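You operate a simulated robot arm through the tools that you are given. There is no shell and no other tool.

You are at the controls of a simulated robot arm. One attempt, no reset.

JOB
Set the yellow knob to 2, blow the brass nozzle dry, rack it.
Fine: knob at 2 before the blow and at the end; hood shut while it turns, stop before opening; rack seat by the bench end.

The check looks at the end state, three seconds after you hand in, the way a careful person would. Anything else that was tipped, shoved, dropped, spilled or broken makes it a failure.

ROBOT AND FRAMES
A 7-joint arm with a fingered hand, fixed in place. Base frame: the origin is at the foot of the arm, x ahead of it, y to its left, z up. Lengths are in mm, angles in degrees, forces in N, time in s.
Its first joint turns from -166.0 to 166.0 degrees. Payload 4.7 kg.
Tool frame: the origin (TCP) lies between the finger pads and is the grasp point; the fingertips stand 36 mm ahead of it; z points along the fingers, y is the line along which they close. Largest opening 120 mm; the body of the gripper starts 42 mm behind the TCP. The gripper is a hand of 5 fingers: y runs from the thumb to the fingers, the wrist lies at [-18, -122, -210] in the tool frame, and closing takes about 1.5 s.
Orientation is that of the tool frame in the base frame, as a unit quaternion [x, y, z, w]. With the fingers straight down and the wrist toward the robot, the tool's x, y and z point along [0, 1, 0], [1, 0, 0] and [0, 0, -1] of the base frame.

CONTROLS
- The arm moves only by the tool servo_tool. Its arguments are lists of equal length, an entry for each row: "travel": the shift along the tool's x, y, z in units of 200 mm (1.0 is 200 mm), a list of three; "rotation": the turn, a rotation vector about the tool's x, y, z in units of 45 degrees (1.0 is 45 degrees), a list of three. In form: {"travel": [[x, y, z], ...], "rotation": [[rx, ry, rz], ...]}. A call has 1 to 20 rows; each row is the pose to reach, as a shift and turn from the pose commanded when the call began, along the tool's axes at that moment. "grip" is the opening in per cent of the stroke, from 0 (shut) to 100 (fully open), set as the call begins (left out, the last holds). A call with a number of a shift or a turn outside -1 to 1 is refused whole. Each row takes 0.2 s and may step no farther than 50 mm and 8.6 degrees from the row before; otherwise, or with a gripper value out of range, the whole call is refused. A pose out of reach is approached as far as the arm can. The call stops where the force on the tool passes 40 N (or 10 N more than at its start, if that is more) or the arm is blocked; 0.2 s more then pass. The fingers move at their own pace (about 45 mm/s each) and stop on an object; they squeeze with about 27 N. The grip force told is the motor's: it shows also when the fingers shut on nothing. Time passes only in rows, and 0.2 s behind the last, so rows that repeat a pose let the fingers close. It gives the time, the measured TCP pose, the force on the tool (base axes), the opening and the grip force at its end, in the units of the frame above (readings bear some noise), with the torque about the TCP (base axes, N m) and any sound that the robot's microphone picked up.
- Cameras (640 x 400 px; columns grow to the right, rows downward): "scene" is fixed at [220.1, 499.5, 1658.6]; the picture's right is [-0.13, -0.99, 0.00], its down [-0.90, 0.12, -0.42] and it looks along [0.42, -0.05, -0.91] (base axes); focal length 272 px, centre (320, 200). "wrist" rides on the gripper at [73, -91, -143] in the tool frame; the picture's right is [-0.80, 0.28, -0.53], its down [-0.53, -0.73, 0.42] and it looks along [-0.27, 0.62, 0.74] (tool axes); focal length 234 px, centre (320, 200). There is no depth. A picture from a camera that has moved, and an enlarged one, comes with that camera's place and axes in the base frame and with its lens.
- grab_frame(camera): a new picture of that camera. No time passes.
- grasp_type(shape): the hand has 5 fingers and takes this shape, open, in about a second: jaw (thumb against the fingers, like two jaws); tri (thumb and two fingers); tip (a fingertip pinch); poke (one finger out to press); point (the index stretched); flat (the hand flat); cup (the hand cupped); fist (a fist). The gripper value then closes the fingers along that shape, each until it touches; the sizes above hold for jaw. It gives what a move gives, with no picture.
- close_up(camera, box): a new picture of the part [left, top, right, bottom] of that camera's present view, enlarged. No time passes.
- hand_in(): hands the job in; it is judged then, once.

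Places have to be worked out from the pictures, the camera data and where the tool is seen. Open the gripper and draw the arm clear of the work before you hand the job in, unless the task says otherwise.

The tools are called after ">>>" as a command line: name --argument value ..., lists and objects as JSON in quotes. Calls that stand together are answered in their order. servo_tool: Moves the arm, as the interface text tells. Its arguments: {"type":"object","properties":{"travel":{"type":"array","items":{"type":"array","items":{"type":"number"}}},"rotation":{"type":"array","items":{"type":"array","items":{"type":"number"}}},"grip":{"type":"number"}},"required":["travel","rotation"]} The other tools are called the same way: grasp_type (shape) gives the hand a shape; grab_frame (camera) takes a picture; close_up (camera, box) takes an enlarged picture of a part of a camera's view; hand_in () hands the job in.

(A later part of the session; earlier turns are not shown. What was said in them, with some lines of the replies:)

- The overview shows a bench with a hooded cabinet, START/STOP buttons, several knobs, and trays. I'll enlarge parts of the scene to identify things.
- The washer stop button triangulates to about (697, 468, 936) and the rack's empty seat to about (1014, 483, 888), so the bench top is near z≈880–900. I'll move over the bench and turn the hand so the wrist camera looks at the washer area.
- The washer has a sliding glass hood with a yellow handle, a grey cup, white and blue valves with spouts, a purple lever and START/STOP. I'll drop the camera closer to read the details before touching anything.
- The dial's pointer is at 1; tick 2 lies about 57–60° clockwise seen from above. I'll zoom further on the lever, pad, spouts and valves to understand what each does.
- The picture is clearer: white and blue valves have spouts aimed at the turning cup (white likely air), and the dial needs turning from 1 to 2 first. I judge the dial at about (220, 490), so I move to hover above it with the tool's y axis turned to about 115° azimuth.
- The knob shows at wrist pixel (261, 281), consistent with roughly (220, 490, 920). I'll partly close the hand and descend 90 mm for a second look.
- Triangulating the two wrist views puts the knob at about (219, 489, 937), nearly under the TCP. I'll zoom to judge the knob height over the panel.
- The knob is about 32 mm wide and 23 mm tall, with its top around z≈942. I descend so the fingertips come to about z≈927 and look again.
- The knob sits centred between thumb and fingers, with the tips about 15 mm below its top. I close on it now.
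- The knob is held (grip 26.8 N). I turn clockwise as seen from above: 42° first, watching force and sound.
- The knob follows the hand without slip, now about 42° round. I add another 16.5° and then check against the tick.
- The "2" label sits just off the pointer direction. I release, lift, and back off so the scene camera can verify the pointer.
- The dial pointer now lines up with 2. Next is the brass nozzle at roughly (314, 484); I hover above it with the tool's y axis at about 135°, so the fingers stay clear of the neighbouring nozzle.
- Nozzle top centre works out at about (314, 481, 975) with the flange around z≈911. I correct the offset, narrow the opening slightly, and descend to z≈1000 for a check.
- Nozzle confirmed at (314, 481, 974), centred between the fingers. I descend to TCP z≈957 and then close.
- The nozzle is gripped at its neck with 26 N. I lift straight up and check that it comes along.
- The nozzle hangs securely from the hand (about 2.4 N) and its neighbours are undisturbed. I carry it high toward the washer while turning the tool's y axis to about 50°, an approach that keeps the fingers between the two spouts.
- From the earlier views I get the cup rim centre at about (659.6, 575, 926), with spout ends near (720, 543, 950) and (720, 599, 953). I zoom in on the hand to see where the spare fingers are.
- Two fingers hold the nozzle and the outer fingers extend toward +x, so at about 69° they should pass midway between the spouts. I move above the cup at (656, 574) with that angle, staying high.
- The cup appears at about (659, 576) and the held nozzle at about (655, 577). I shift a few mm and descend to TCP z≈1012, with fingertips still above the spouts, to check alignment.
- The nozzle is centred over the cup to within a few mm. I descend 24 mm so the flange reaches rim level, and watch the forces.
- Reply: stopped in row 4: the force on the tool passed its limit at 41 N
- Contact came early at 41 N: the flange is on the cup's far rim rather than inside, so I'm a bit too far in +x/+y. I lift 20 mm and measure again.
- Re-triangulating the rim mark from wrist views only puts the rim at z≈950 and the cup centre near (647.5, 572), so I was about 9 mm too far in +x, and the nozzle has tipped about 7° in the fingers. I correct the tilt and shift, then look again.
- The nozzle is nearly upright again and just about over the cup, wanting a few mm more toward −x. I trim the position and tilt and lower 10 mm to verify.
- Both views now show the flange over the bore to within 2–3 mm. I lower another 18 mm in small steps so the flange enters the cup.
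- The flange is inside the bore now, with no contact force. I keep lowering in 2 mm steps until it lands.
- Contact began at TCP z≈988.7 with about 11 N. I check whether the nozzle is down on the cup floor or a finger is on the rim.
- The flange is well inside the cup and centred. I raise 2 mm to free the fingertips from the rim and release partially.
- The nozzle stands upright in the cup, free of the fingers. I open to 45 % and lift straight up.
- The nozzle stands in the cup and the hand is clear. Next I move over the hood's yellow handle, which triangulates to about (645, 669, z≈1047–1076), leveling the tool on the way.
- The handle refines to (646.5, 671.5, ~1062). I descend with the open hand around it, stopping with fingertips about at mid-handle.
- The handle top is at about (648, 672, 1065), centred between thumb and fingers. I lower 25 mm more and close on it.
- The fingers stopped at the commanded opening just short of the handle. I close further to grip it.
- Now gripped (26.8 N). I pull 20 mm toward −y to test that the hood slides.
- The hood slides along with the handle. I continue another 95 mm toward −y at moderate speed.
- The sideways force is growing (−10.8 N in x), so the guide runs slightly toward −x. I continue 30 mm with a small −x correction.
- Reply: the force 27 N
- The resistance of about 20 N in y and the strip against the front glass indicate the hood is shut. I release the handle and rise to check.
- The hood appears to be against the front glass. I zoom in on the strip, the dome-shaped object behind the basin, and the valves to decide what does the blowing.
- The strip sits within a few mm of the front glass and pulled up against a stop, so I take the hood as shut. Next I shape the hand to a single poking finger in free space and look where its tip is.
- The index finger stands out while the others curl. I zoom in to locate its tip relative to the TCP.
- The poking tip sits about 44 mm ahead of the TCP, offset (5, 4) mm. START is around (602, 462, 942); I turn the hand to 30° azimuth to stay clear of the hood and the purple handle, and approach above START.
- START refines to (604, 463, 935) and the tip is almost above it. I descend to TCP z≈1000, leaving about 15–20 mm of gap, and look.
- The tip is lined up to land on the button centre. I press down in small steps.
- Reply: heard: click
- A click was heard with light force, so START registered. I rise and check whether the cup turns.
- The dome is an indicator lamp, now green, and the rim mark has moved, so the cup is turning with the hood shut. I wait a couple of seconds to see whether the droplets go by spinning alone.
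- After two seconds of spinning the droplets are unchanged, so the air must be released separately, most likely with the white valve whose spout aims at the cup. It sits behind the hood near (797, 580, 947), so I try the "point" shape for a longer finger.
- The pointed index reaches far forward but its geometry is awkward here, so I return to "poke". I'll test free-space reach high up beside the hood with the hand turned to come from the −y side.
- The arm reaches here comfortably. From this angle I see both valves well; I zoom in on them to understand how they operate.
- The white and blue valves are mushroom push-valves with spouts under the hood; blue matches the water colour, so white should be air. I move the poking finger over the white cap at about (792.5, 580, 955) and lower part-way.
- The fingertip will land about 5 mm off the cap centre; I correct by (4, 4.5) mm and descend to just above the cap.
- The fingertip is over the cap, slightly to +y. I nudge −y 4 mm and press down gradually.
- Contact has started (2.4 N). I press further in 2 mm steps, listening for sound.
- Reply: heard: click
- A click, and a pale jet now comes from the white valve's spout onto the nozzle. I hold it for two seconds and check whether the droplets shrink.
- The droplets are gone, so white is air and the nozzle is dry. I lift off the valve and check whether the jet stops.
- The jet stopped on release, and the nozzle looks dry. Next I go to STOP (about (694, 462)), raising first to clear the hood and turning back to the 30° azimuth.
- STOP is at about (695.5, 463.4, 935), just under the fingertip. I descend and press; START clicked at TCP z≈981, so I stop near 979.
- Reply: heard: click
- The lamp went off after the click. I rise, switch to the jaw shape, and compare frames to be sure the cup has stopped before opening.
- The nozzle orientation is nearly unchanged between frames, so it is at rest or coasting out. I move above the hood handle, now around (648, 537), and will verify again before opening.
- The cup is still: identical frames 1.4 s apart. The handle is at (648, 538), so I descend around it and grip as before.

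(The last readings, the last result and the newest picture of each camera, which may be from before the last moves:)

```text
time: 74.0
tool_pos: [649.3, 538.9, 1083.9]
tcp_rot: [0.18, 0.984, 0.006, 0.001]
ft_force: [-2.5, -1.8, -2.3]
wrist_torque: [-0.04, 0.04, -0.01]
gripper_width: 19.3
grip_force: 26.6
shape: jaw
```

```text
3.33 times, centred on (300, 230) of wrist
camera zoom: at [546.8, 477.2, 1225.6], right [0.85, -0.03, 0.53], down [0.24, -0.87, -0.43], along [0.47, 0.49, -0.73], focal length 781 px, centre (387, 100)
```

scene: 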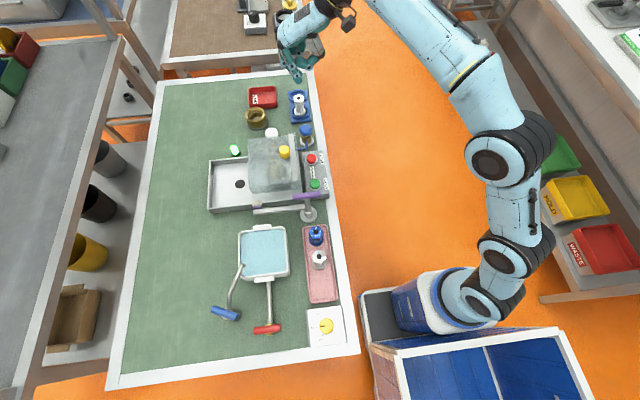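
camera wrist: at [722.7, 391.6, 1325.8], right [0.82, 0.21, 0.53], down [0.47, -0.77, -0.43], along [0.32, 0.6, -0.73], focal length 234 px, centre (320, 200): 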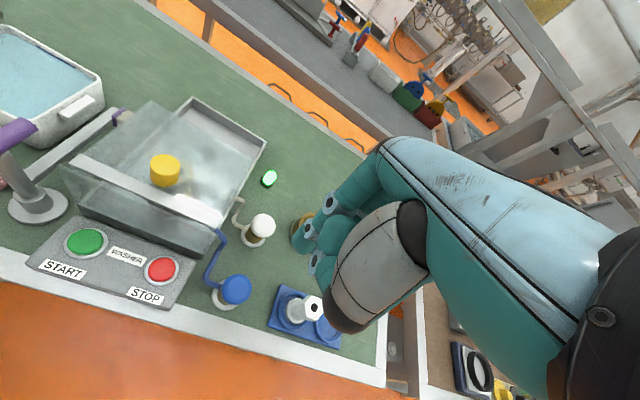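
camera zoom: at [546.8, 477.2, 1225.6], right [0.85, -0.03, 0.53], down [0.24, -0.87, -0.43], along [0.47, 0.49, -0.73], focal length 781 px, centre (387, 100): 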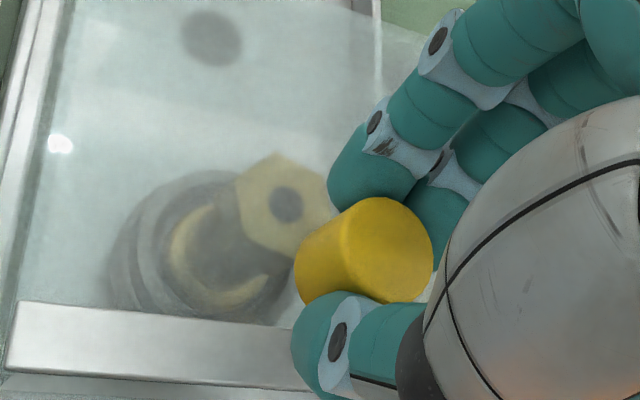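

The handle is gripped (26.6 N). I slide the hood back +y by 130 mm.

>>> servo_tool --travel '[[0.02, 0.052, 0], [0.05, 0.13, 0], [0.083, 0.218, 0], [0.117, 0.305, 0], [0.15, 0.392, 0], [0.183, 0.48, 0], [0.215, 0.563, 0], [0.232, 0.607, 0]]' --rotation '[[0, 0, 0], [0, 0, 0], [0, 0, 0], [0, 0, 0], [0, 0, 0], [0, 0, 0], [0, 0, 0], [0, 0, 0]]'

>>> close_up --camera "scene" --box '[190, 100, 310, 220]'

```text
time: 75.8
tool_pos: [648.3, 670.6, 1083.6]
tcp_rot: [0.181, 0.983, 0.004, 0.001]
ft_force: [2.0, 0.5, -9.1]
wrist_torque: [0.1, -0.08, -0.05]
gripper_width: 18.7
grip_force: 27.1
shape: jaw
```

```text
3.33 times, centred on (250, 160) of scene
camera zoom: at [220.1, 499.5, 1658.6], right [-0.13, -0.99, 0.0], down [-0.9, 0.12, -0.42], along [0.42, -0.05, -0.91], focal length 907 px, centre (553, 333)
```

zoom: 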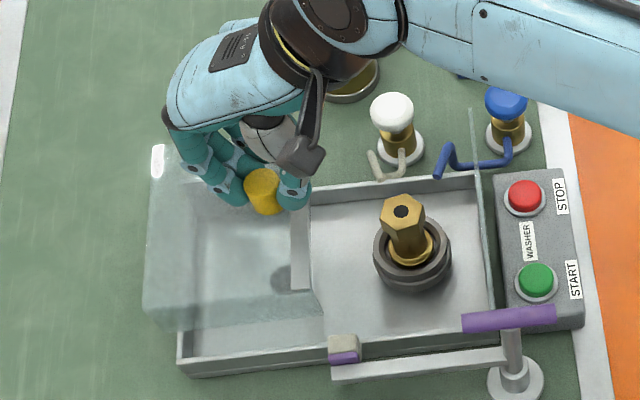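

The hood is open again and the nozzle stands dry in the cup. I release the handle and rise.

>>> servo_tool --travel '[[0, 0, 0], [0, 0, 0], [0, 0, 0], [0, 0, 0], [0, 0, -0.15], [0, 0, -0.3], [0, 0, -0.45]]' --rotation '[[0, 0, 0], [0, 0, 0], [0, 0, 0], [0, 0, 0], [0, 0, 0], [0, 0, 0], [0, 0, 0]]' --grip 55

>>> close_up --camera "scene" --box '[255, 140, 305, 190]'

>>> grab_frame --camera "wrist"

>>> close_up --camera "scene" --box '[190, 120, 290, 220]'

```text
time: 77.4
tool_pos: [647.5, 668.9, 1174.4]
tcp_rot: [0.181, 0.983, 0.005, 0.001]
ft_force: [0.7, 0.3, 0.2]
wrist_torque: [0.01, 0.04, -0.03]
gripper_width: 65.7
grip_force: 0.1
shape: jaw
```

```text
8.00 times, centred on (280, 165) of scene
camera zoom: at [220.1, 499.5, 1658.6], right [-0.13, -0.99, 0.0], down [-0.9, 0.12, -0.42], along [0.42, -0.05, -0.91], focal length 2176 px, centre (640, 480)
```

zoom: 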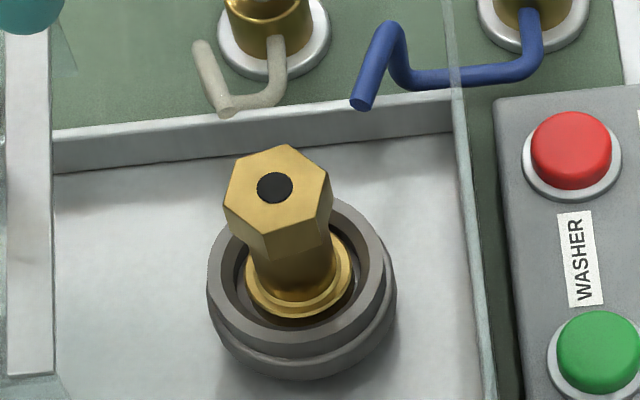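

```text
taken
camera wrist: at [544.4, 608.3, 1317.1], right [0.85, -0.03, 0.53], down [0.24, -0.87, -0.43], along [0.47, 0.49, -0.73], focal length 234 px, centre (320, 200)
```

wrist: 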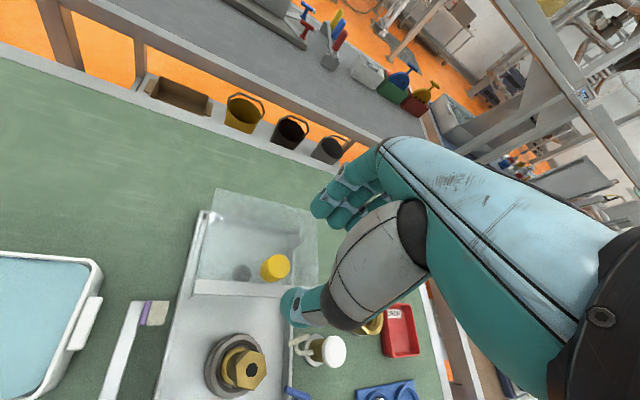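

```text
4.00 times, centred on (240, 170) of scene
camera zoom: at [220.1, 499.5, 1658.6], right [-0.13, -0.99, 0.0], down [-0.9, 0.12, -0.42], along [0.42, -0.05, -0.91], focal length 1088 px, centre (640, 320)
```

zoom: 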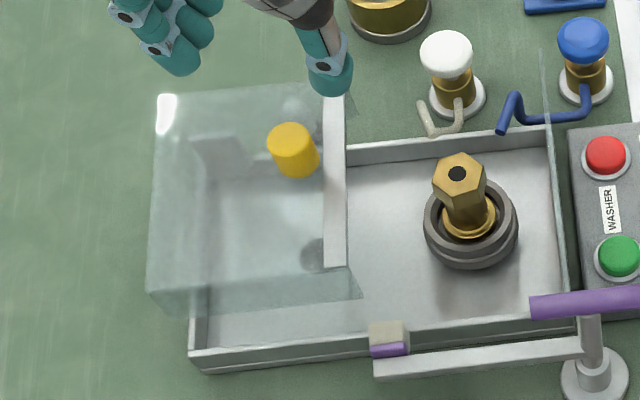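

The nozzle is dry and upright in the cup. Before picking it up I test, empty-handed and high up, whether the arm reaches above the far rack seat near (1005, 483).

>>> servo_tool --travel '[[-0.185, -0.043, 0], [-0.37, -0.086, 0], [-0.555, -0.129, 0], [-0.74, -0.172, 0]]' --rotation '[[0, 0, 0], [0, 0, 0], [0, 0, 0], [0, 0, 0]]'

>>> servo_tool --travel '[[-0.185, -0.043, 0], [-0.37, -0.086, 0], [-0.555, -0.129, 0], [-0.74, -0.172, 0]]' --rotation '[[0, 0, 0], [0, 0, 0], [0, 0, 0], [0, 0, 0]]'

>>> servo_tool --travel '[[-0.185, -0.0, 0], [-0.37, 0.05, 0], [-0.5, 0.12, 0]]' --rotation '[[0, 0, 0], [0, 0, 0], [0, 0, 0]]'

>>> grab_frame --camera "wrist"

>>> grab_frame --camera "scene"

```text
time: 78.4
tool_pos: [774.5, 581.9, 1174.8]
tcp_rot: [0.18, 0.984, 0.005, 0.003]
ft_force: [-1.1, 0.7, 0.2]
wrist_torque: [-0.05, -0.03, 0.0]
gripper_width: 65.3
grip_force: 0.0
shape: jaw
```

```text
time: 79.4
tool_pos: [897.3, 499.0, 1174.9]
tcp_rot: [0.18, 0.984, 0.005, 0.003]
ft_force: [-0.6, 0.0, 1.3]
wrist_torque: [-0.02, -0.02, 0.0]
gripper_width: 65.4
grip_force: 0.0
shape: jaw
```

```text
time: 80.2
tool_pos: [951.7, 475.3, 1159.2]
tcp_rot: [0.18, 0.984, 0.006, 0.003]
ft_force: [0.0, 0.0, 1.6]
wrist_torque: [-0.02, -0.06, 0.02]
gripper_width: 65.8
grip_force: 0.0
shape: jaw
out of reach, approached as far as the arm can: row 2, 3
```

```text
taken
camera wrist: at [847.6, 414.2, 1301.3], right [0.85, -0.03, 0.53], down [0.24, -0.87, -0.43], along [0.48, 0.49, -0.73], focal length 234 px, centre (320, 200)
```

wrist: 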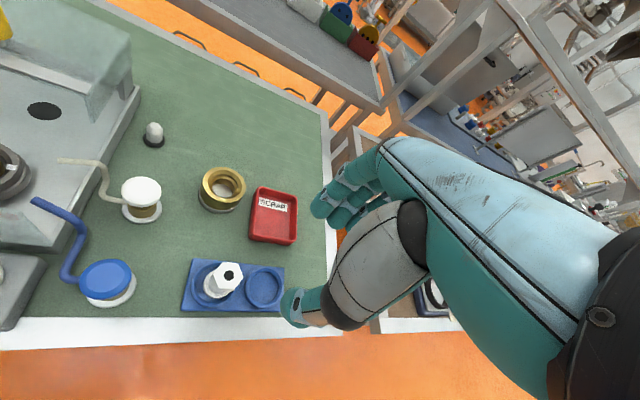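

```text
taken
```

scene: 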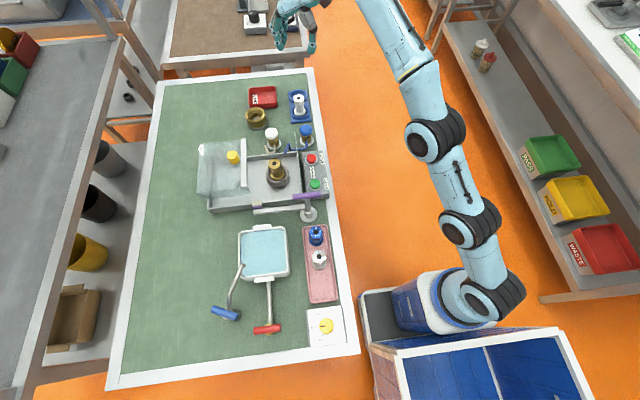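

The arm runs out at (952, 475) at this height, but closer to the bench its reach grows, and the empty seat measures nearer, about (988, 479). I return above the cup to pick up the nozzle.

>>> servo_tool --travel '[[0.2, -0.012, 0], [0.4, -0.024, 0], [0.6, -0.036, 0], [0.8, -0.047, 0]]' --rotation '[[0, 0, 0], [0, 0, 0], [0, 0, 0], [0, 0, 0]]'

>>> servo_tool --travel '[[0.2, -0.012, 0], [0.4, -0.024, 0], [0.6, -0.036, 0], [0.8, -0.047, 0.1], [0.8, -0.047, 0.3]]' --rotation '[[0, 0, 0], [0, 0, 0], [0, 0, 0], [0, 0, 0], [0, 0, 0]]'

>>> close_up --camera "wrist" --box '[200, 150, 390, 320]'

>>> close_up --camera "scene" --box '[250, 110, 330, 190]'

```text
time: 81.2
tool_pos: [799.4, 521.4, 1160.4]
tcp_rot: [0.182, 0.983, 0.005, 0.003]
ft_force: [-0.5, -0.7, -0.9]
wrist_torque: [0.03, 0.04, 0.01]
gripper_width: 65.9
grip_force: 0.1
shape: jaw
```

```text
time: 82.4
tool_pos: [647.1, 573.4, 1100.1]
tcp_rot: [0.18, 0.984, 0.006, 0.003]
ft_force: [-0.9, 0.2, 0.6]
wrist_torque: [-0.02, -0.04, -0.03]
gripper_width: 66.0
grip_force: 0.1
shape: jaw
```

```text
2.35 times, centred on (295, 235) of wrist
camera zoom: at [543.7, 511.0, 1241.2], right [0.85, -0.03, 0.53], down [0.24, -0.87, -0.43], along [0.48, 0.49, -0.73], focal length 551 px, centre (379, 118)
```

zoom: 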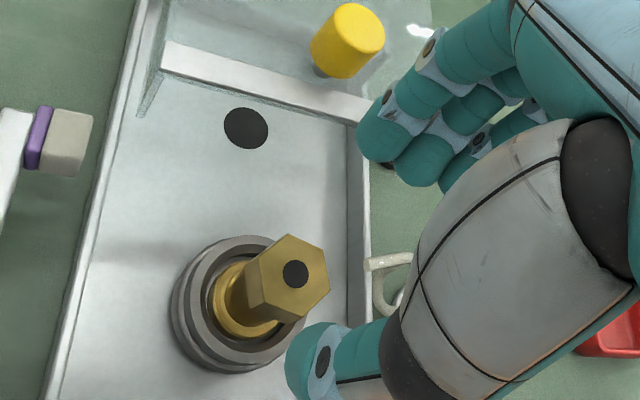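

```text
5.00 times, centred on (290, 150) of scene
camera zoom: at [220.1, 499.5, 1658.6], right [-0.13, -0.99, 0.0], down [-0.9, 0.12, -0.42], along [0.42, -0.05, -0.91], focal length 1360 px, centre (470, 450)
```

zoom: 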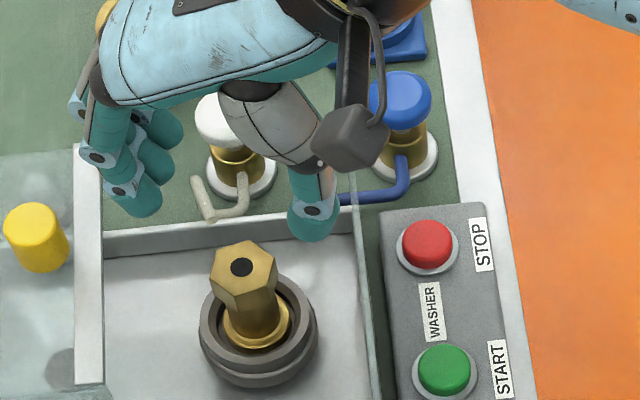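

Nozzle top is at (647, 572), right under the TCP. I descend to TCP z≈991 as in the release pose.

>>> servo_tool --travel '[[-0.001, -0.005, 0.15], [-0.001, -0.005, 0.3], [-0.001, -0.005, 0.4], [-0.001, -0.005, 0.48], [-0.001, -0.005, 0.535]]' --rotation '[[0, 0, 0], [0, 0, 0], [0, 0, 0], [0, 0, 0], [0, 0, 0]]'

>>> close_up --camera "wrist" --box '[220, 170, 380, 290]'

>>> close_up --camera "scene" --box '[260, 145, 310, 195]'

```text
time: 83.6
tool_pos: [647.3, 572.3, 989.0]
tcp_rot: [0.181, 0.983, 0.005, 0.002]
ft_force: [0.1, 0.3, 1.1]
wrist_torque: [0.0, -0.01, -0.01]
gripper_width: 65.4
grip_force: 0.0
shape: jaw
```

```text
3.33 times, centred on (300, 230) of wrist
camera zoom: at [544.6, 510.8, 1132.0], right [0.85, -0.03, 0.53], down [0.24, -0.87, -0.43], along [0.47, 0.49, -0.73], focal length 781 px, centre (387, 100)
```

zoom: 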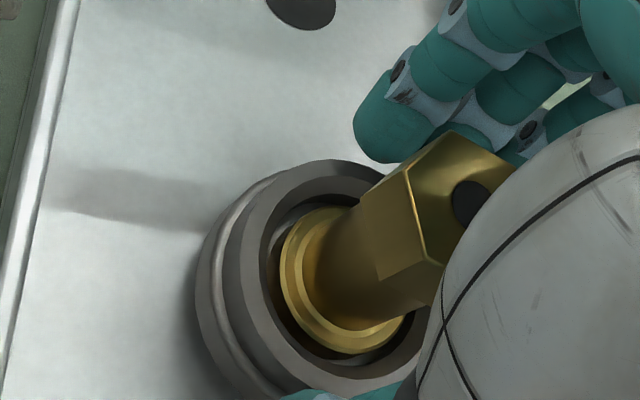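

```text
8.00 times, centred on (285, 170) of scene
camera zoom: at [220.1, 499.5, 1658.6], right [-0.13, -0.99, 0.0], down [-0.9, 0.12, -0.42], along [0.42, -0.05, -0.91], focal length 2176 px, centre (600, 440)
```

zoom: 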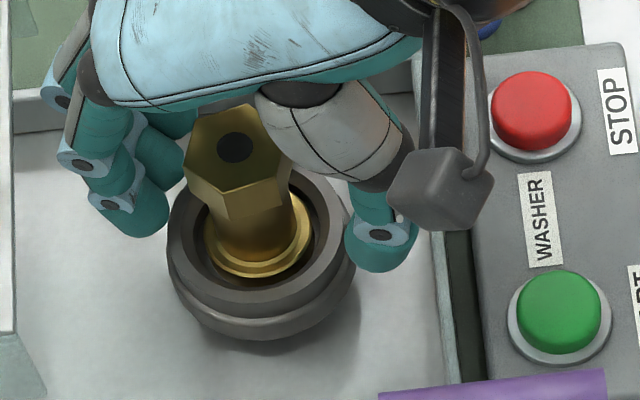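

Fingers straddle the nozzle neck well. I raise 3 mm for a slightly higher grip and close.

>>> servo_tool --travel '[[0, 0, -0.015], [0, 0, -0.015], [0, 0, -0.015], [0, 0, -0.015], [0, 0, -0.015], [0, 0, -0.015], [0, 0, -0.015]]' --rotation '[[0, 0, 0], [0, 0, 0], [0, 0, 0], [0, 0, 0], [0, 0, 0], [0, 0, 0], [0, 0, 0]]' --grip 12

>>> close_up --camera "wrist" --box '[220, 170, 380, 290]'

>>> close_up --camera "scene" --box '[260, 145, 310, 195]'

```text
time: 85.2
tool_pos: [645.7, 572.1, 992.1]
tcp_rot: [0.181, 0.984, 0.004, 0.003]
ft_force: [-0.7, -0.3, -1.2]
wrist_torque: [0.02, -0.04, -0.02]
gripper_width: 21.4
grip_force: 26.9
shape: jaw
```

```text
3.33 times, centred on (300, 230) of wrist
camera zoom: at [544.7, 511.1, 1135.6], right [0.85, -0.03, 0.53], down [0.24, -0.87, -0.43], along [0.47, 0.49, -0.73], focal length 781 px, centre (387, 100)
```

zoom: 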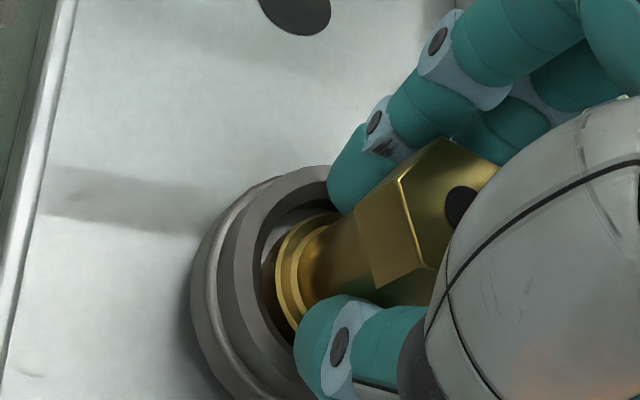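

```text
8.00 times, centred on (285, 170) of scene
camera zoom: at [220.1, 499.5, 1658.6], right [-0.13, -0.99, 0.0], down [-0.9, 0.12, -0.42], along [0.42, -0.05, -0.91], focal length 2176 px, centre (600, 440)
```

zoom: 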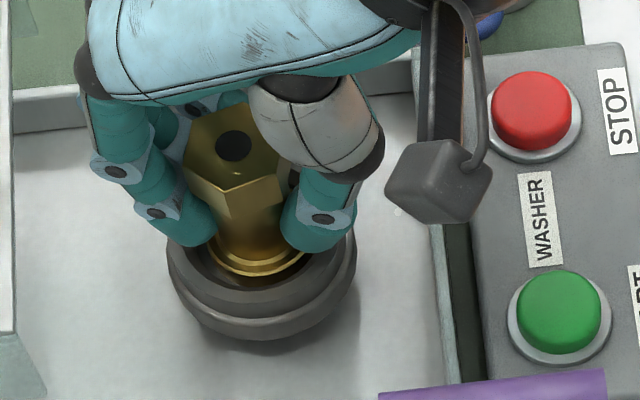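

Gripped at the neck with 26.9 N. I lift straight up out of the cup, clear of the glass and spouts.

>>> servo_tool --travel '[[0, 0, -0.08], [0, 0, -0.2], [0, 0, -0.4], [0, 0, -0.6], [0, 0, -0.75]]' --rotation '[[0, 0, 0], [0, 0, 0], [0, 0, 0], [0, 0, 0], [0, 0, 0]]'

>>> close_up --camera "scene" --box '[240, 90, 340, 190]'

>>> close_up --camera "wrist" --box '[200, 150, 390, 320]'

```text
time: 86.4
tool_pos: [647.2, 570.7, 1141.9]
tcp_rot: [0.182, 0.983, 0.004, 0.001]
ft_force: [-0.4, 0.2, -2.6]
wrist_torque: [0.0, 0.03, 0.0]
gripper_width: 21.3
grip_force: 26.6
shape: jaw
```

```text
4.00 times, centred on (290, 140) of scene
camera zoom: at [220.1, 499.5, 1658.6], right [-0.13, -0.99, 0.0], down [-0.9, 0.12, -0.42], along [0.42, -0.05, -0.91], focal length 1088 px, centre (440, 440)
```

zoom: 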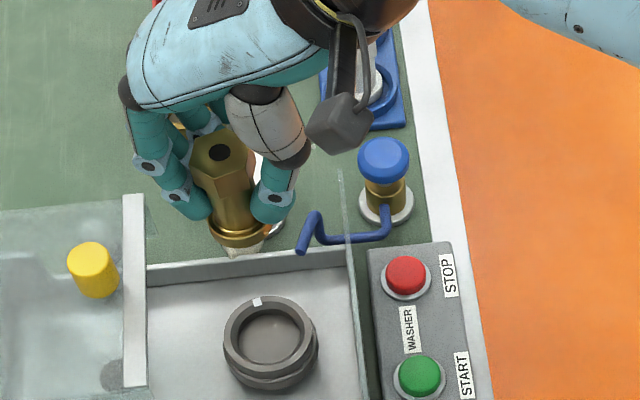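

```text
2.35 times, centred on (295, 235) of wrist
camera zoom: at [544.9, 509.6, 1284.3], right [0.85, -0.03, 0.53], down [0.24, -0.87, -0.43], along [0.47, 0.49, -0.73], focal length 551 px, centre (379, 118)
```

zoom: 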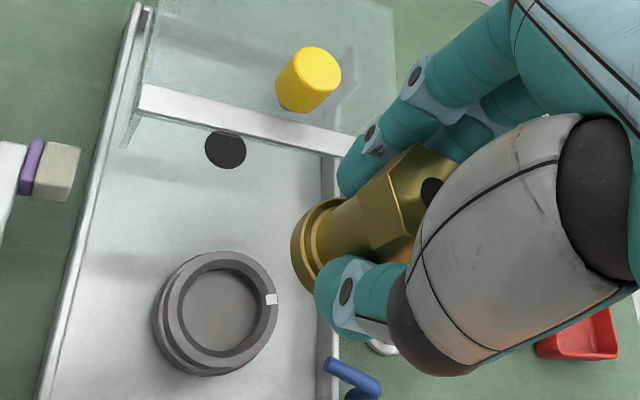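

The nozzle came out cleanly with the washer undisturbed. I carry it high over the valves toward the rack, turning to about 60° azimuth.

>>> servo_tool --travel '[[-0.209, 0.013, 0], [-0.418, 0.026, 0], [-0.627, 0.039, 0], [-0.836, 0.052, 0]]' --rotation '[[0, 0, 0], [0, 0, 0], [0, 0, 0], [0, 0, 0]]'

>>> servo_tool --travel '[[-0.177, 0.005, 0.05], [-0.354, 0.01, 0.12], [-0.53, 0.015, 0.2]]' --rotation '[[0, 0, 0.07], [0, 0, 0.14], [0, 0, 0.2]]'

>>> grab_frame --camera "wrist"

>>> close_up --camera "scene" --box '[250, 50, 350, 150]'

```text
time: 87.4
tool_pos: [807.1, 522.0, 1143.2]
tcp_rot: [0.18, 0.984, 0.006, 0.004]
ft_force: [-0.5, 0.5, -0.6]
wrist_torque: [-0.06, -0.05, -0.01]
gripper_width: 21.0
grip_force: 26.9
shape: jaw
```

```text
time: 88.2
tool_pos: [906.6, 484.5, 1104.6]
tcp_rot: [0.257, 0.966, 0.006, 0.003]
ft_force: [-0.1, 0.3, -1.7]
wrist_torque: [0.0, -0.03, -0.02]
gripper_width: 21.2
grip_force: 27.1
shape: jaw
```

```text
taken
camera wrist: at [796.4, 439.7, 1247.9], right [0.83, -0.16, 0.53], down [0.1, -0.9, -0.43], along [0.55, 0.41, -0.73], focal length 234 px, centre (320, 200)
```

wrist: 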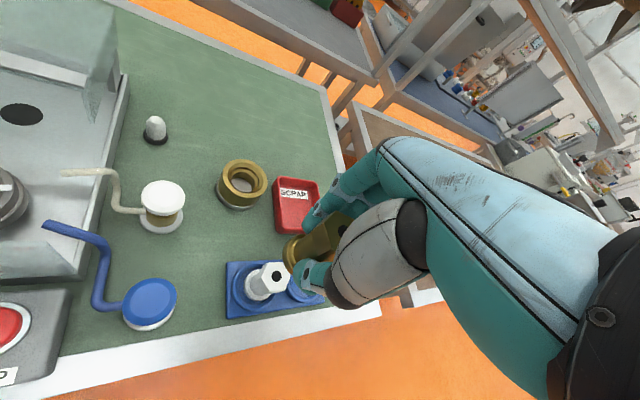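

```text
4.00 times, centred on (300, 100) of scene
camera zoom: at [220.1, 499.5, 1658.6], right [-0.13, -0.99, 0.0], down [-0.9, 0.12, -0.42], along [0.42, -0.05, -0.91], focal length 1088 px, centre (400, 600)
```

zoom: 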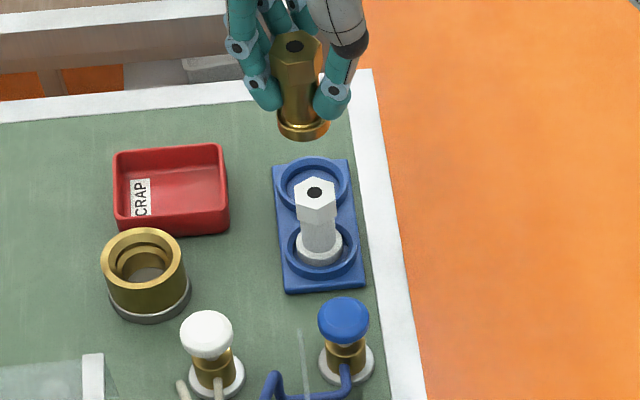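

The white nozzle occupies the near seat at about (910, 478, top ≈980), and the empty seat by the bench end is at about (984, 477). I move over it, lowering gradually, and check reach.

>>> servo_tool --travel '[[-0.181, 0.086, 0], [-0.352, 0.161, 0.1], [-0.352, 0.161, 0.25], [-0.352, 0.161, 0.25]]' --rotation '[[0, 0, 0], [0, 0, 0], [0, 0, 0], [0, 0, 0]]'

>>> grab_frame --camera "wrist"

>>> close_up --camera "scene" --box '[270, 60, 330, 130]'

```text
time: 89.2
tool_pos: [986.2, 479.1, 1052.7]
tcp_rot: [0.257, 0.966, 0.005, 0.002]
ft_force: [-0.2, 0.0, -2.0]
wrist_torque: [-0.04, 0.0, 0.0]
gripper_width: 21.1
grip_force: 27.5
shape: jaw
```

```text
taken
camera wrist: at [874.7, 434.4, 1195.8], right [0.83, -0.16, 0.53], down [0.1, -0.9, -0.43], along [0.54, 0.41, -0.73], focal length 234 px, centre (320, 200)
```

wrist: 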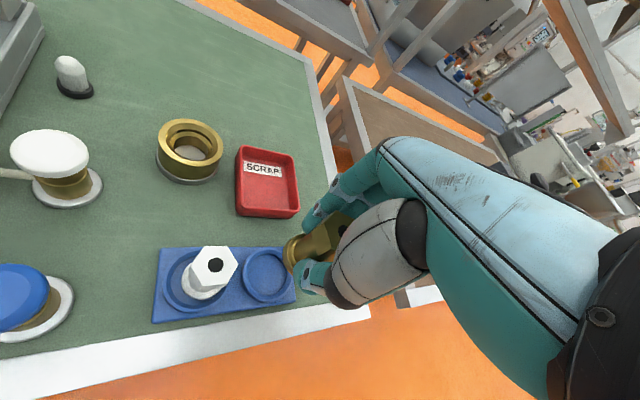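

```text
5.71 times, centred on (300, 95) of scene
camera zoom: at [220.1, 499.5, 1658.6], right [-0.13, -0.99, 0.0], down [-0.9, 0.12, -0.42], along [0.42, -0.05, -0.91], focal length 1554 px, centre (434, 800)
```

zoom: 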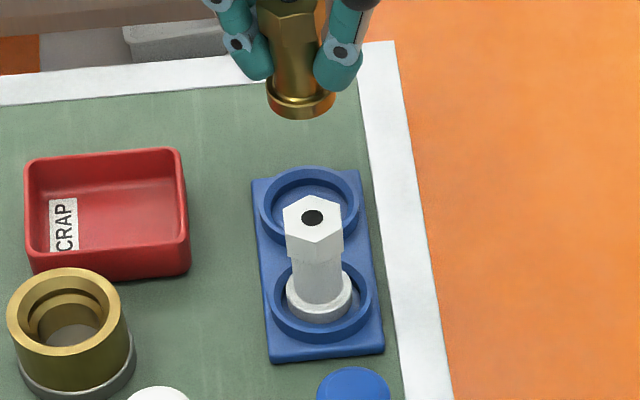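

The arm reaches the seat: TCP at (986, 479). The ring centre measures (985–987, 477–480). I descend 50 mm and compare nozzle and ring again.

>>> servo_tool --travel '[[0, 0, 0.1], [0, 0, 0.2], [0, 0, 0.25], [0, 0, 0.25]]' --rotation '[[0, 0, 0], [0, 0, 0], [0, 0, 0], [0, 0, 0]]'

>>> close_up --camera "wrist" --box '[180, 170, 360, 300]'

>>> close_up --camera "scene" --box '[275, 65, 325, 125]'

```text
time: 90.2
tool_pos: [985.4, 481.2, 1005.2]
tcp_rot: [0.258, 0.966, 0.005, 0.001]
ft_force: [0.5, 0.6, -2.2]
wrist_torque: [-0.03, -0.03, 0.01]
gripper_width: 21.3
grip_force: 26.9
shape: jaw
```

```text
3.08 times, centred on (270, 235) of wrist
camera zoom: at [874.5, 434.7, 1148.1], right [0.83, -0.16, 0.53], down [0.1, -0.9, -0.43], along [0.54, 0.41, -0.73], focal length 720 px, centre (474, 92)
```

zoom: 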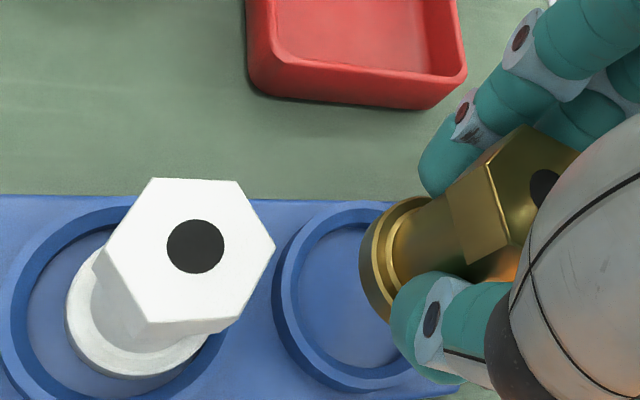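

```text
6.67 times, centred on (300, 95) of scene
camera zoom: at [220.1, 499.5, 1658.6], right [-0.13, -0.99, 0.0], down [-0.9, 0.12, -0.42], along [0.42, -0.05, -0.91], focal length 1813 px, centre (453, 900)
```

zoom: 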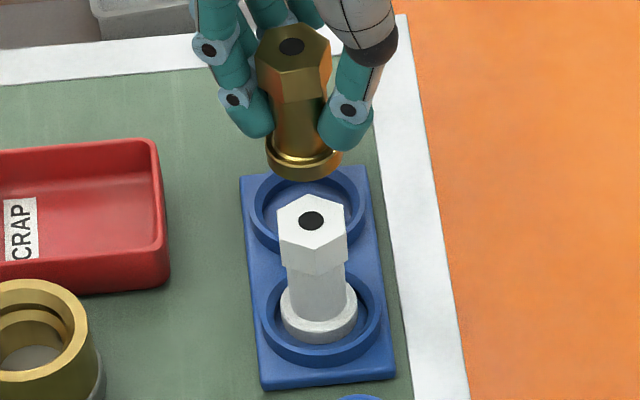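

Nozzle bottom is around (988, 481.5) against ring centre (987, 478). I shift −2.5 mm in y, −1 in x, and lower another 25 mm.

>>> servo_tool --travel '[[-0.002, -0.013, 0.03], [-0.002, -0.013, 0.08], [-0.002, -0.013, 0.125], [-0.002, -0.013, 0.125]]' --rotation '[[0, 0, 0], [0, 0, 0], [0, 0, 0], [0, 0, 0]]'

>>> close_up --camera "wrist" --box '[200, 170, 360, 290]'

>>> close_up --camera "scene" --box '[275, 70, 325, 120]'

```text
time: 91.2
tool_pos: [984.4, 479.5, 981.8]
tcp_rot: [0.258, 0.966, 0.005, 0.002]
ft_force: [-0.1, 0.9, -2.0]
wrist_torque: [-0.03, 0.05, -0.02]
gripper_width: 21.1
grip_force: 27.1
shape: jaw
```

```text
3.33 times, centred on (280, 230) of wrist
camera zoom: at [873.3, 433.1, 1123.1], right [0.83, -0.16, 0.53], down [0.1, -0.9, -0.43], along [0.54, 0.41, -0.73], focal length 781 px, centre (453, 100)
```

zoom: 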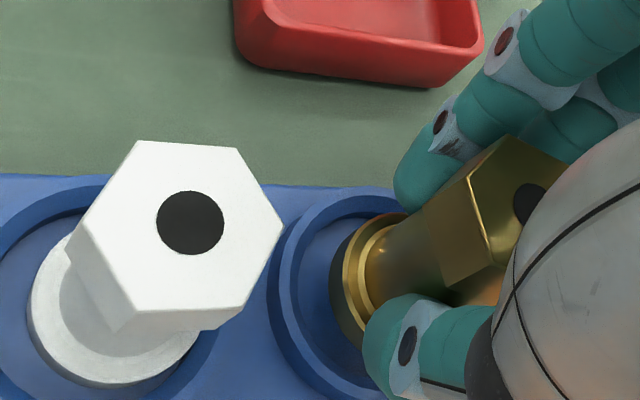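

```text
8.00 times, centred on (300, 95) of scene
camera zoom: at [220.1, 499.5, 1658.6], right [-0.13, -0.99, 0.0], down [-0.9, 0.12, -0.42], along [0.42, -0.05, -0.91], focal length 2176 px, centre (480, 1040)
```

zoom: 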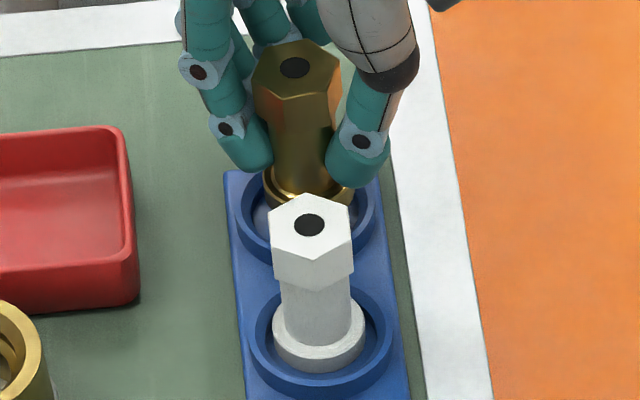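

The flange is centred over the seat within about 3 mm. I lower in small steps toward contact.

>>> servo_tool --travel '[[-0.008, 0.005, 0.025], [-0.008, 0.005, 0.045], [-0.008, 0.005, 0.06]]' --rotation '[[0, 0, 0], [0, 0, 0], [0, 0, 0]]'

>>> close_up --camera "wrist" --box '[200, 170, 360, 290]'

```text
time: 92.0
tool_pos: [986.4, 476.9, 966.9]
tcp_rot: [0.258, 0.966, 0.004, 0.002]
ft_force: [0.0, 0.6, -2.3]
wrist_torque: [0.0, -0.02, 0.01]
gripper_width: 21.0
grip_force: 27.0
shape: jaw
```

```text
3.33 times, centred on (280, 230) of wrist
camera zoom: at [875.5, 432.6, 1110.7], right [0.83, -0.16, 0.53], down [0.1, -0.9, -0.43], along [0.54, 0.41, -0.73], focal length 781 px, centre (453, 100)
```

zoom: 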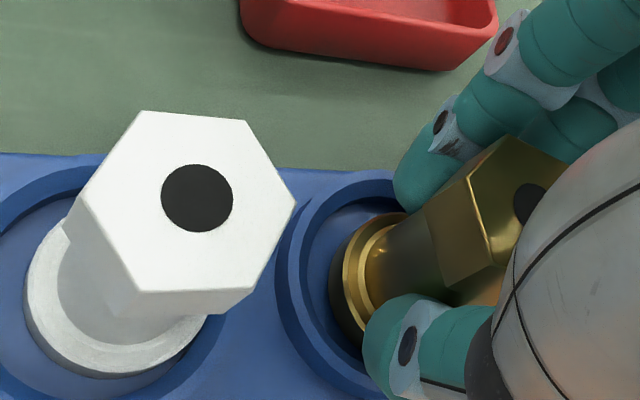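

>>> servo_tool --travel '[[0, 0, 0.012], [0, 0, 0.024], [0, 0, 0.024]]' --rotation '[[0, 0, 0], [0, 0, 0], [0, 0, 0]]'

>>> close_up --camera "scene" --box '[275, 70, 325, 120]'

```text
time: 92.8
tool_pos: [986.4, 477.0, 963.6]
tcp_rot: [0.257, 0.966, 0.004, 0.002]
ft_force: [0.1, -0.7, -2.0]
wrist_torque: [-0.01, 0.03, -0.02]
gripper_width: 21.1
grip_force: 26.8
shape: jaw
```

```text
8.00 times, centred on (300, 95) of scene
camera zoom: at [220.1, 499.5, 1658.6], right [-0.13, -0.99, 0.0], down [-0.9, 0.12, -0.42], along [0.42, -0.05, -0.91], focal length 2176 px, centre (480, 1040)
```

zoom: 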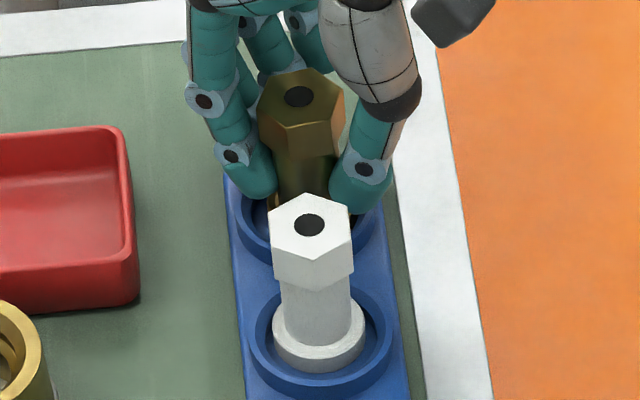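

By comparison with the seated white nozzle, about 6 mm remain. I keep lowering.

>>> servo_tool --travel '[[0, 0, 0.01], [0, 0, 0.02], [0, 0, 0.02]]' --rotation '[[0, 0, 0], [0, 0, 0], [0, 0, 0]]'

>>> servo_tool --travel '[[0, 0, 0.007], [0, 0, 0.012], [0, 0, 0.012]]' --rotation '[[0, 0, 0], [0, 0, 0], [0, 0, 0]]'

>>> close_up --camera "wrist" --box '[200, 170, 360, 290]'

```text
time: 93.6
tool_pos: [984.8, 476.2, 962.7]
tcp_rot: [0.259, 0.966, 0.007, 0.003]
ft_force: [0.2, -0.7, 10.4]
wrist_torque: [0.11, -0.1, -0.03]
gripper_width: 21.1
grip_force: 27.4
shape: jaw
```

```text
time: 94.4
tool_pos: [986.2, 478.1, 961.1]
tcp_rot: [0.258, 0.966, 0.008, 0.004]
ft_force: [-0.7, -0.8, 25.6]
wrist_torque: [0.11, -0.04, -0.02]
gripper_width: 22.6
grip_force: 27.1
shape: jaw
```

```text
3.33 times, centred on (280, 230) of wrist
camera zoom: at [874.6, 431.9, 1103.0], right [0.83, -0.16, 0.53], down [0.1, -0.9, -0.43], along [0.55, 0.41, -0.73], focal length 781 px, centre (453, 100)
```

zoom: 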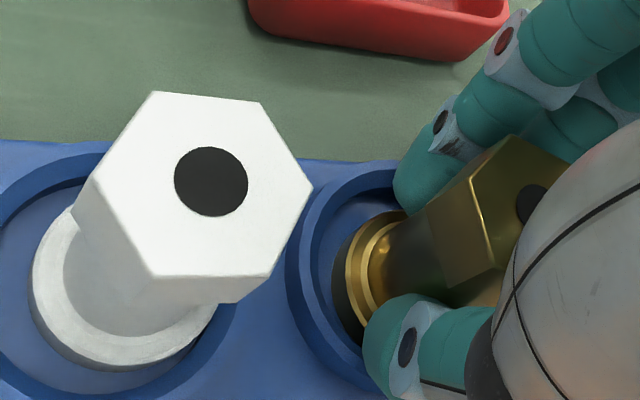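

Contact force rose to 26 N at z≈961. I check in the scene view whether it sits on the seat floor or the ring.

>>> close_up --camera "scene" --box '[275, 70, 325, 120]'

>>> close_up --camera "wrist" --box '[250, 200, 350, 275]'

```text
8.00 times, centred on (300, 95) of scene
camera zoom: at [220.1, 499.5, 1658.6], right [-0.13, -0.99, 0.0], down [-0.9, 0.12, -0.42], along [0.42, -0.05, -0.91], focal length 2176 px, centre (480, 1040)
```

zoom: 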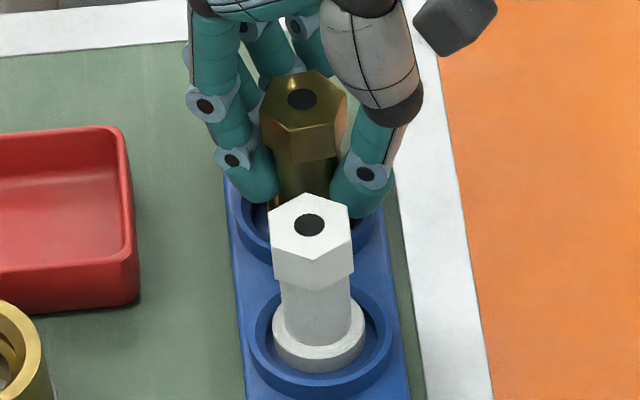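

```text
5.33 times, centred on (300, 238) of wrist
camera zoom: at [874.6, 431.9, 1103.0], right [0.83, -0.16, 0.53], down [0.1, -0.9, -0.43], along [0.55, 0.41, -0.73], focal length 1249 px, centre (427, 0)
```

zoom: 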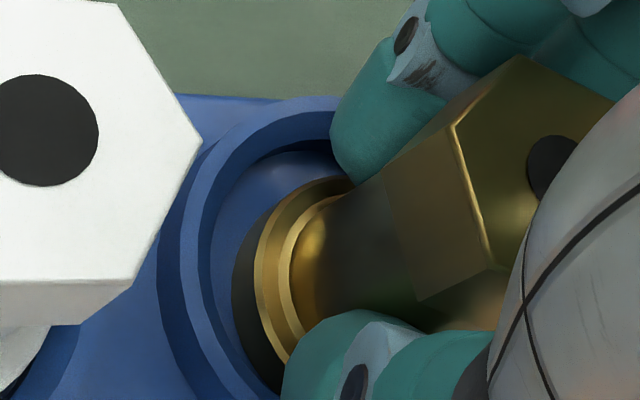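

The nozzle top is where a seated nozzle should be, and the flange is inside the ring on the floor. I relieve the pressure slightly and open the fingers partway.

>>> servo_tool --travel '[[0, 0, -0.012], [0, 0, -0.012]]' --rotation '[[0, 0, 0], [0, 0, 0]]'

>>> servo_tool --travel '[[0, 0, 0], [0, 0, 0], [0, 0, 0], [0, 0, 0]]' --rotation '[[0, 0, 0], [0, 0, 0], [0, 0, 0], [0, 0, 0]]' --grip 30

>>> close_up --camera "wrist" --box '[200, 170, 360, 290]'

>>> close_up --camera "scene" --box '[275, 70, 325, 120]'

```text
time: 95.0
tool_pos: [984.3, 476.3, 961.7]
tcp_rot: [0.258, 0.966, 0.006, 0.003]
ft_force: [1.2, -0.4, 22.7]
wrist_torque: [0.18, -0.16, -0.01]
gripper_width: 22.1
grip_force: 27.1
shape: jaw
```

```text
time: 96.0
tool_pos: [984.9, 476.8, 958.9]
tcp_rot: [0.257, 0.966, 0.005, 0.002]
ft_force: [0.0, 0.1, -0.8]
wrist_torque: [-0.01, -0.02, -0.02]
gripper_width: 35.9
grip_force: 0.0
shape: jaw
```

```text
3.33 times, centred on (280, 230) of wrist
camera zoom: at [875.7, 432.4, 1101.5], right [0.83, -0.16, 0.53], down [0.1, -0.9, -0.43], along [0.54, 0.41, -0.73], focal length 781 px, centre (453, 100)
```

zoom: 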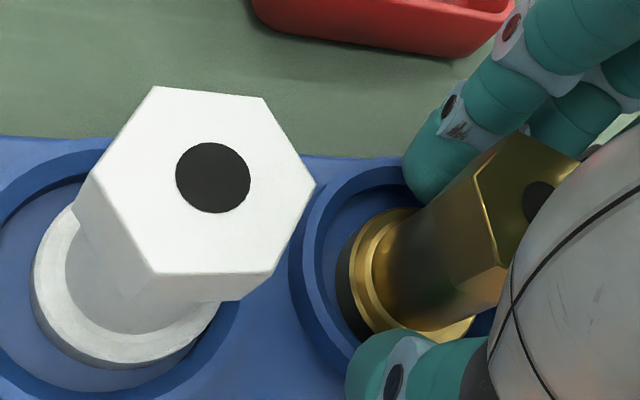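

```text
8.00 times, centred on (300, 95) of scene
camera zoom: at [220.1, 499.5, 1658.6], right [-0.13, -0.99, 0.0], down [-0.9, 0.12, -0.42], along [0.42, -0.05, -0.91], focal length 2176 px, centre (480, 1040)
```

zoom: 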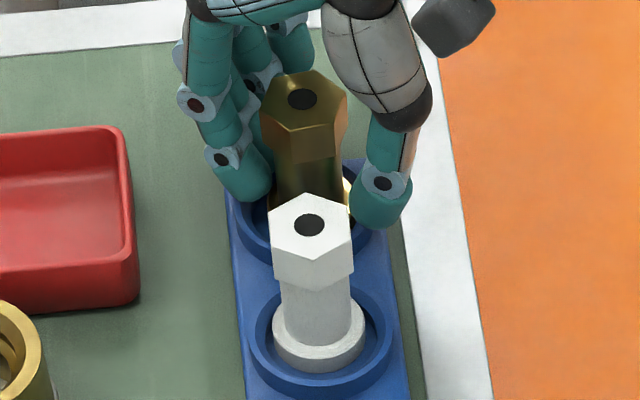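

Released: the brass nozzle stands upright inside the far ring. I open to 47 % and withdraw straight up.

>>> servo_tool --travel '[[0, 0, 0], [0, 0, 0], [0, 0, 0], [0, 0, 0]]' --rotation '[[0, 0, 0], [0, 0, 0], [0, 0, 0], [0, 0, 0]]' --grip 47

>>> servo_tool --travel '[[0, 0, -0.05], [0, 0, -0.12], [0, 0, -0.25], [0, 0, -0.42], [0, -0.05, -0.6]]' --rotation '[[0, 0, 0], [0, 0, 0], [0, 0, 0], [0, 0, 0], [0, 0, 0]]'

>>> close_up --camera "scene" --box '[265, 70, 325, 120]'

>>> grab_frame --camera "wrist"

```text
time: 97.0
tool_pos: [987.0, 476.3, 960.5]
tcp_rot: [0.257, 0.966, 0.005, 0.002]
ft_force: [0.3, 0.3, -0.1]
wrist_torque: [-0.05, 0.02, -0.01]
gripper_width: 56.0
grip_force: 0.0
shape: jaw
```

```text
time: 98.2
tool_pos: [982.1, 466.3, 1076.8]
tcp_rot: [0.258, 0.966, 0.004, 0.001]
ft_force: [0.0, 1.1, -1.5]
wrist_torque: [0.01, 0.02, 0.02]
gripper_width: 56.1
grip_force: 0.2
shape: jaw
```

```text
8.00 times, centred on (295, 95) of scene
camera zoom: at [220.1, 499.5, 1658.6], right [-0.13, -0.99, 0.0], down [-0.9, 0.12, -0.42], along [0.42, -0.05, -0.91], focal length 2176 px, centre (520, 1040)
```

zoom: 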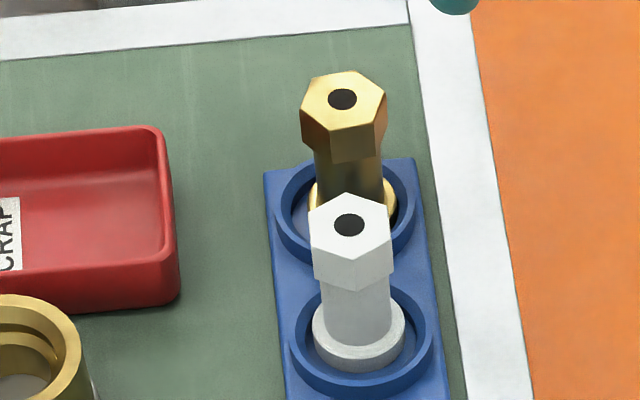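

```text
taken
camera wrist: at [872.0, 421.9, 1220.1], right [0.83, -0.16, 0.53], down [0.1, -0.9, -0.43], along [0.54, 0.41, -0.73], focal length 234 px, centre (320, 200)
```

wrist: 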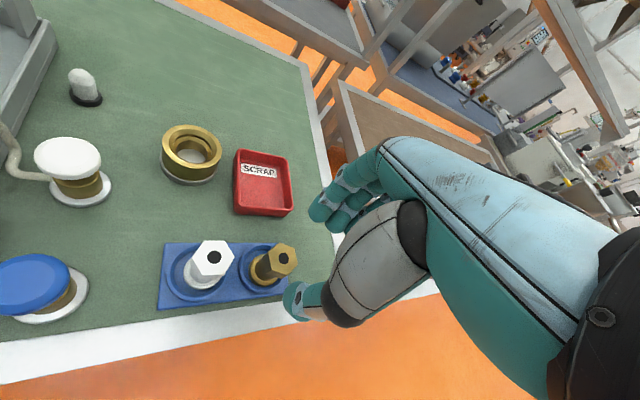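

The brass nozzle stands in the seat by the bench end next to the white one. I zoom in to confirm seating, and check the dial again.

>>> close_up --camera "wrist" --box '[150, 220, 310, 320]'

>>> close_up --camera "scene" --box '[290, 300, 350, 350]'

>>> grab_frame --camera "scene"

```text
4.00 times, centred on (230, 270) of wrist
camera zoom: at [872.0, 421.9, 1220.1], right [0.83, -0.16, 0.53], down [0.1, -0.9, -0.43], along [0.54, 0.41, -0.73], focal length 937 px, centre (680, -80)
```

zoom: 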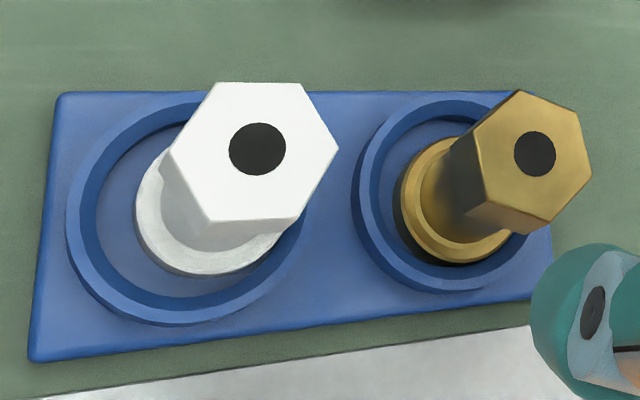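

```text
8.00 times, centred on (320, 325) of scene
camera zoom: at [220.1, 499.5, 1658.6], right [-0.13, -0.99, 0.0], down [-0.9, 0.12, -0.42], along [0.42, -0.05, -0.91], focal length 2176 px, centre (320, -800)
```

zoom: 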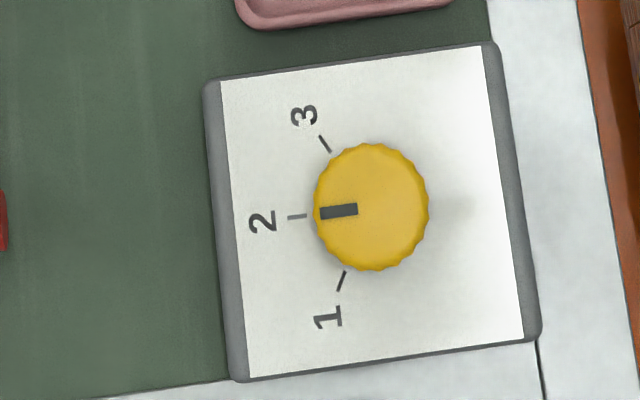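

```text
taken
```

scene: 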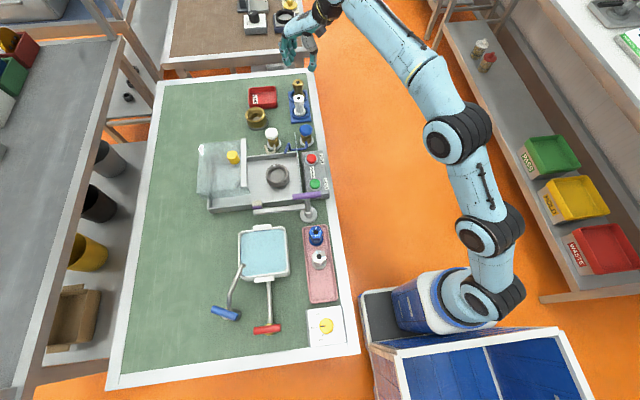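

The nozzle is fully inside its ring and upright, the dial is still at 2, and everything else is undisturbed. I open the hand and draw the arm clear of the bench.

>>> servo_tool --travel '[[0, -0.1, -0.15], [0, -0.25, -0.3], [0, -0.45, -0.4], [0, -0.65, -0.4], [0, -0.85, -0.4], [0, -1.0, -0.4]]' --rotation '[[0, 0, 0], [0, 0, 0], [0, 0, 0], [0, 0, 0], [0, 0, 0], [0, 0, 0]]' --grip 100

>>> grab_frame --camera "scene"

>>> close_up --camera "scene" --box '[190, 75, 350, 235]'

```text
time: 99.6
tool_pos: [880.5, 291.6, 1156.0]
tcp_rot: [0.257, 0.967, 0.006, 0.001]
ft_force: [0.8, 0.4, -0.5]
wrist_torque: [-0.02, 0.0, 0.03]
gripper_width: 119.7
grip_force: 0.0
shape: jaw
```

```text
taken
```

scene: 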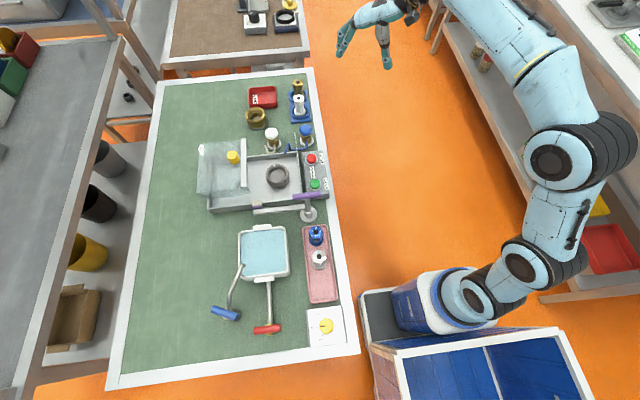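

```text
2.50 times, centred on (270, 155) of scene
camera zoom: at [220.1, 499.5, 1658.6], right [-0.13, -0.99, 0.0], down [-0.9, 0.12, -0.42], along [0.42, -0.05, -0.91], focal length 680 px, centre (445, 312)
```

zoom: 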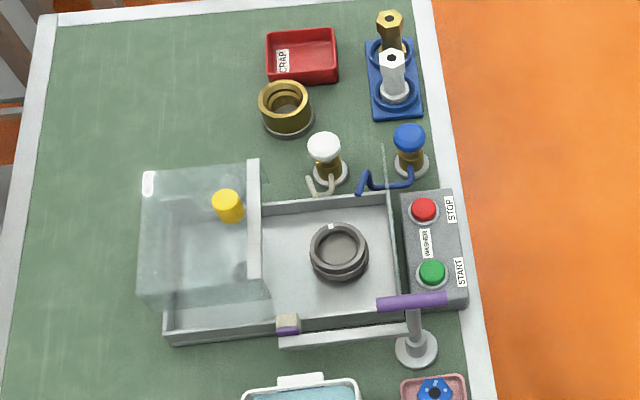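

The arm is clear of the bench with the hand open. The nozzle is dry and racked in the seat by the bench end, the dial is at 2, and the washer is stopped with its lamp off, so I hand the job in.

>>> hand_in

```text
The job is handed in.
```

The yellow knob is at 2, and the brass nozzle is blown dry and standing in the rack seat by the bench end. I have handed the job in and don't yet know how it was judged.

- **Knob:** I set it to 2 before the blow and checked it again after racking; the pointer still lined up with 2.
- **Blow:** I shut the hood and pressed START, and the cup turned. Spinning alone did not dry the nozzle. The white valve turned out to be the air, and about two seconds of it cleared all the visible droplets.
- **Stop and open:** I pressed STOP and confirmed the cup was still before opening the hood. The hood is left open, as it was at the start.
- **Rack:** The nozzle is upright and inside its ring, slightly off centre. The white nozzle beside it did not move.

Setting the nozzle in the cup took two tries. On the first, its flange pressed on the cup rim with about 41 N and it tipped slightly in the fingers. I lifted it, straightened it and set it in properly. I saw no damage, and nothing else on the bench looked moved.
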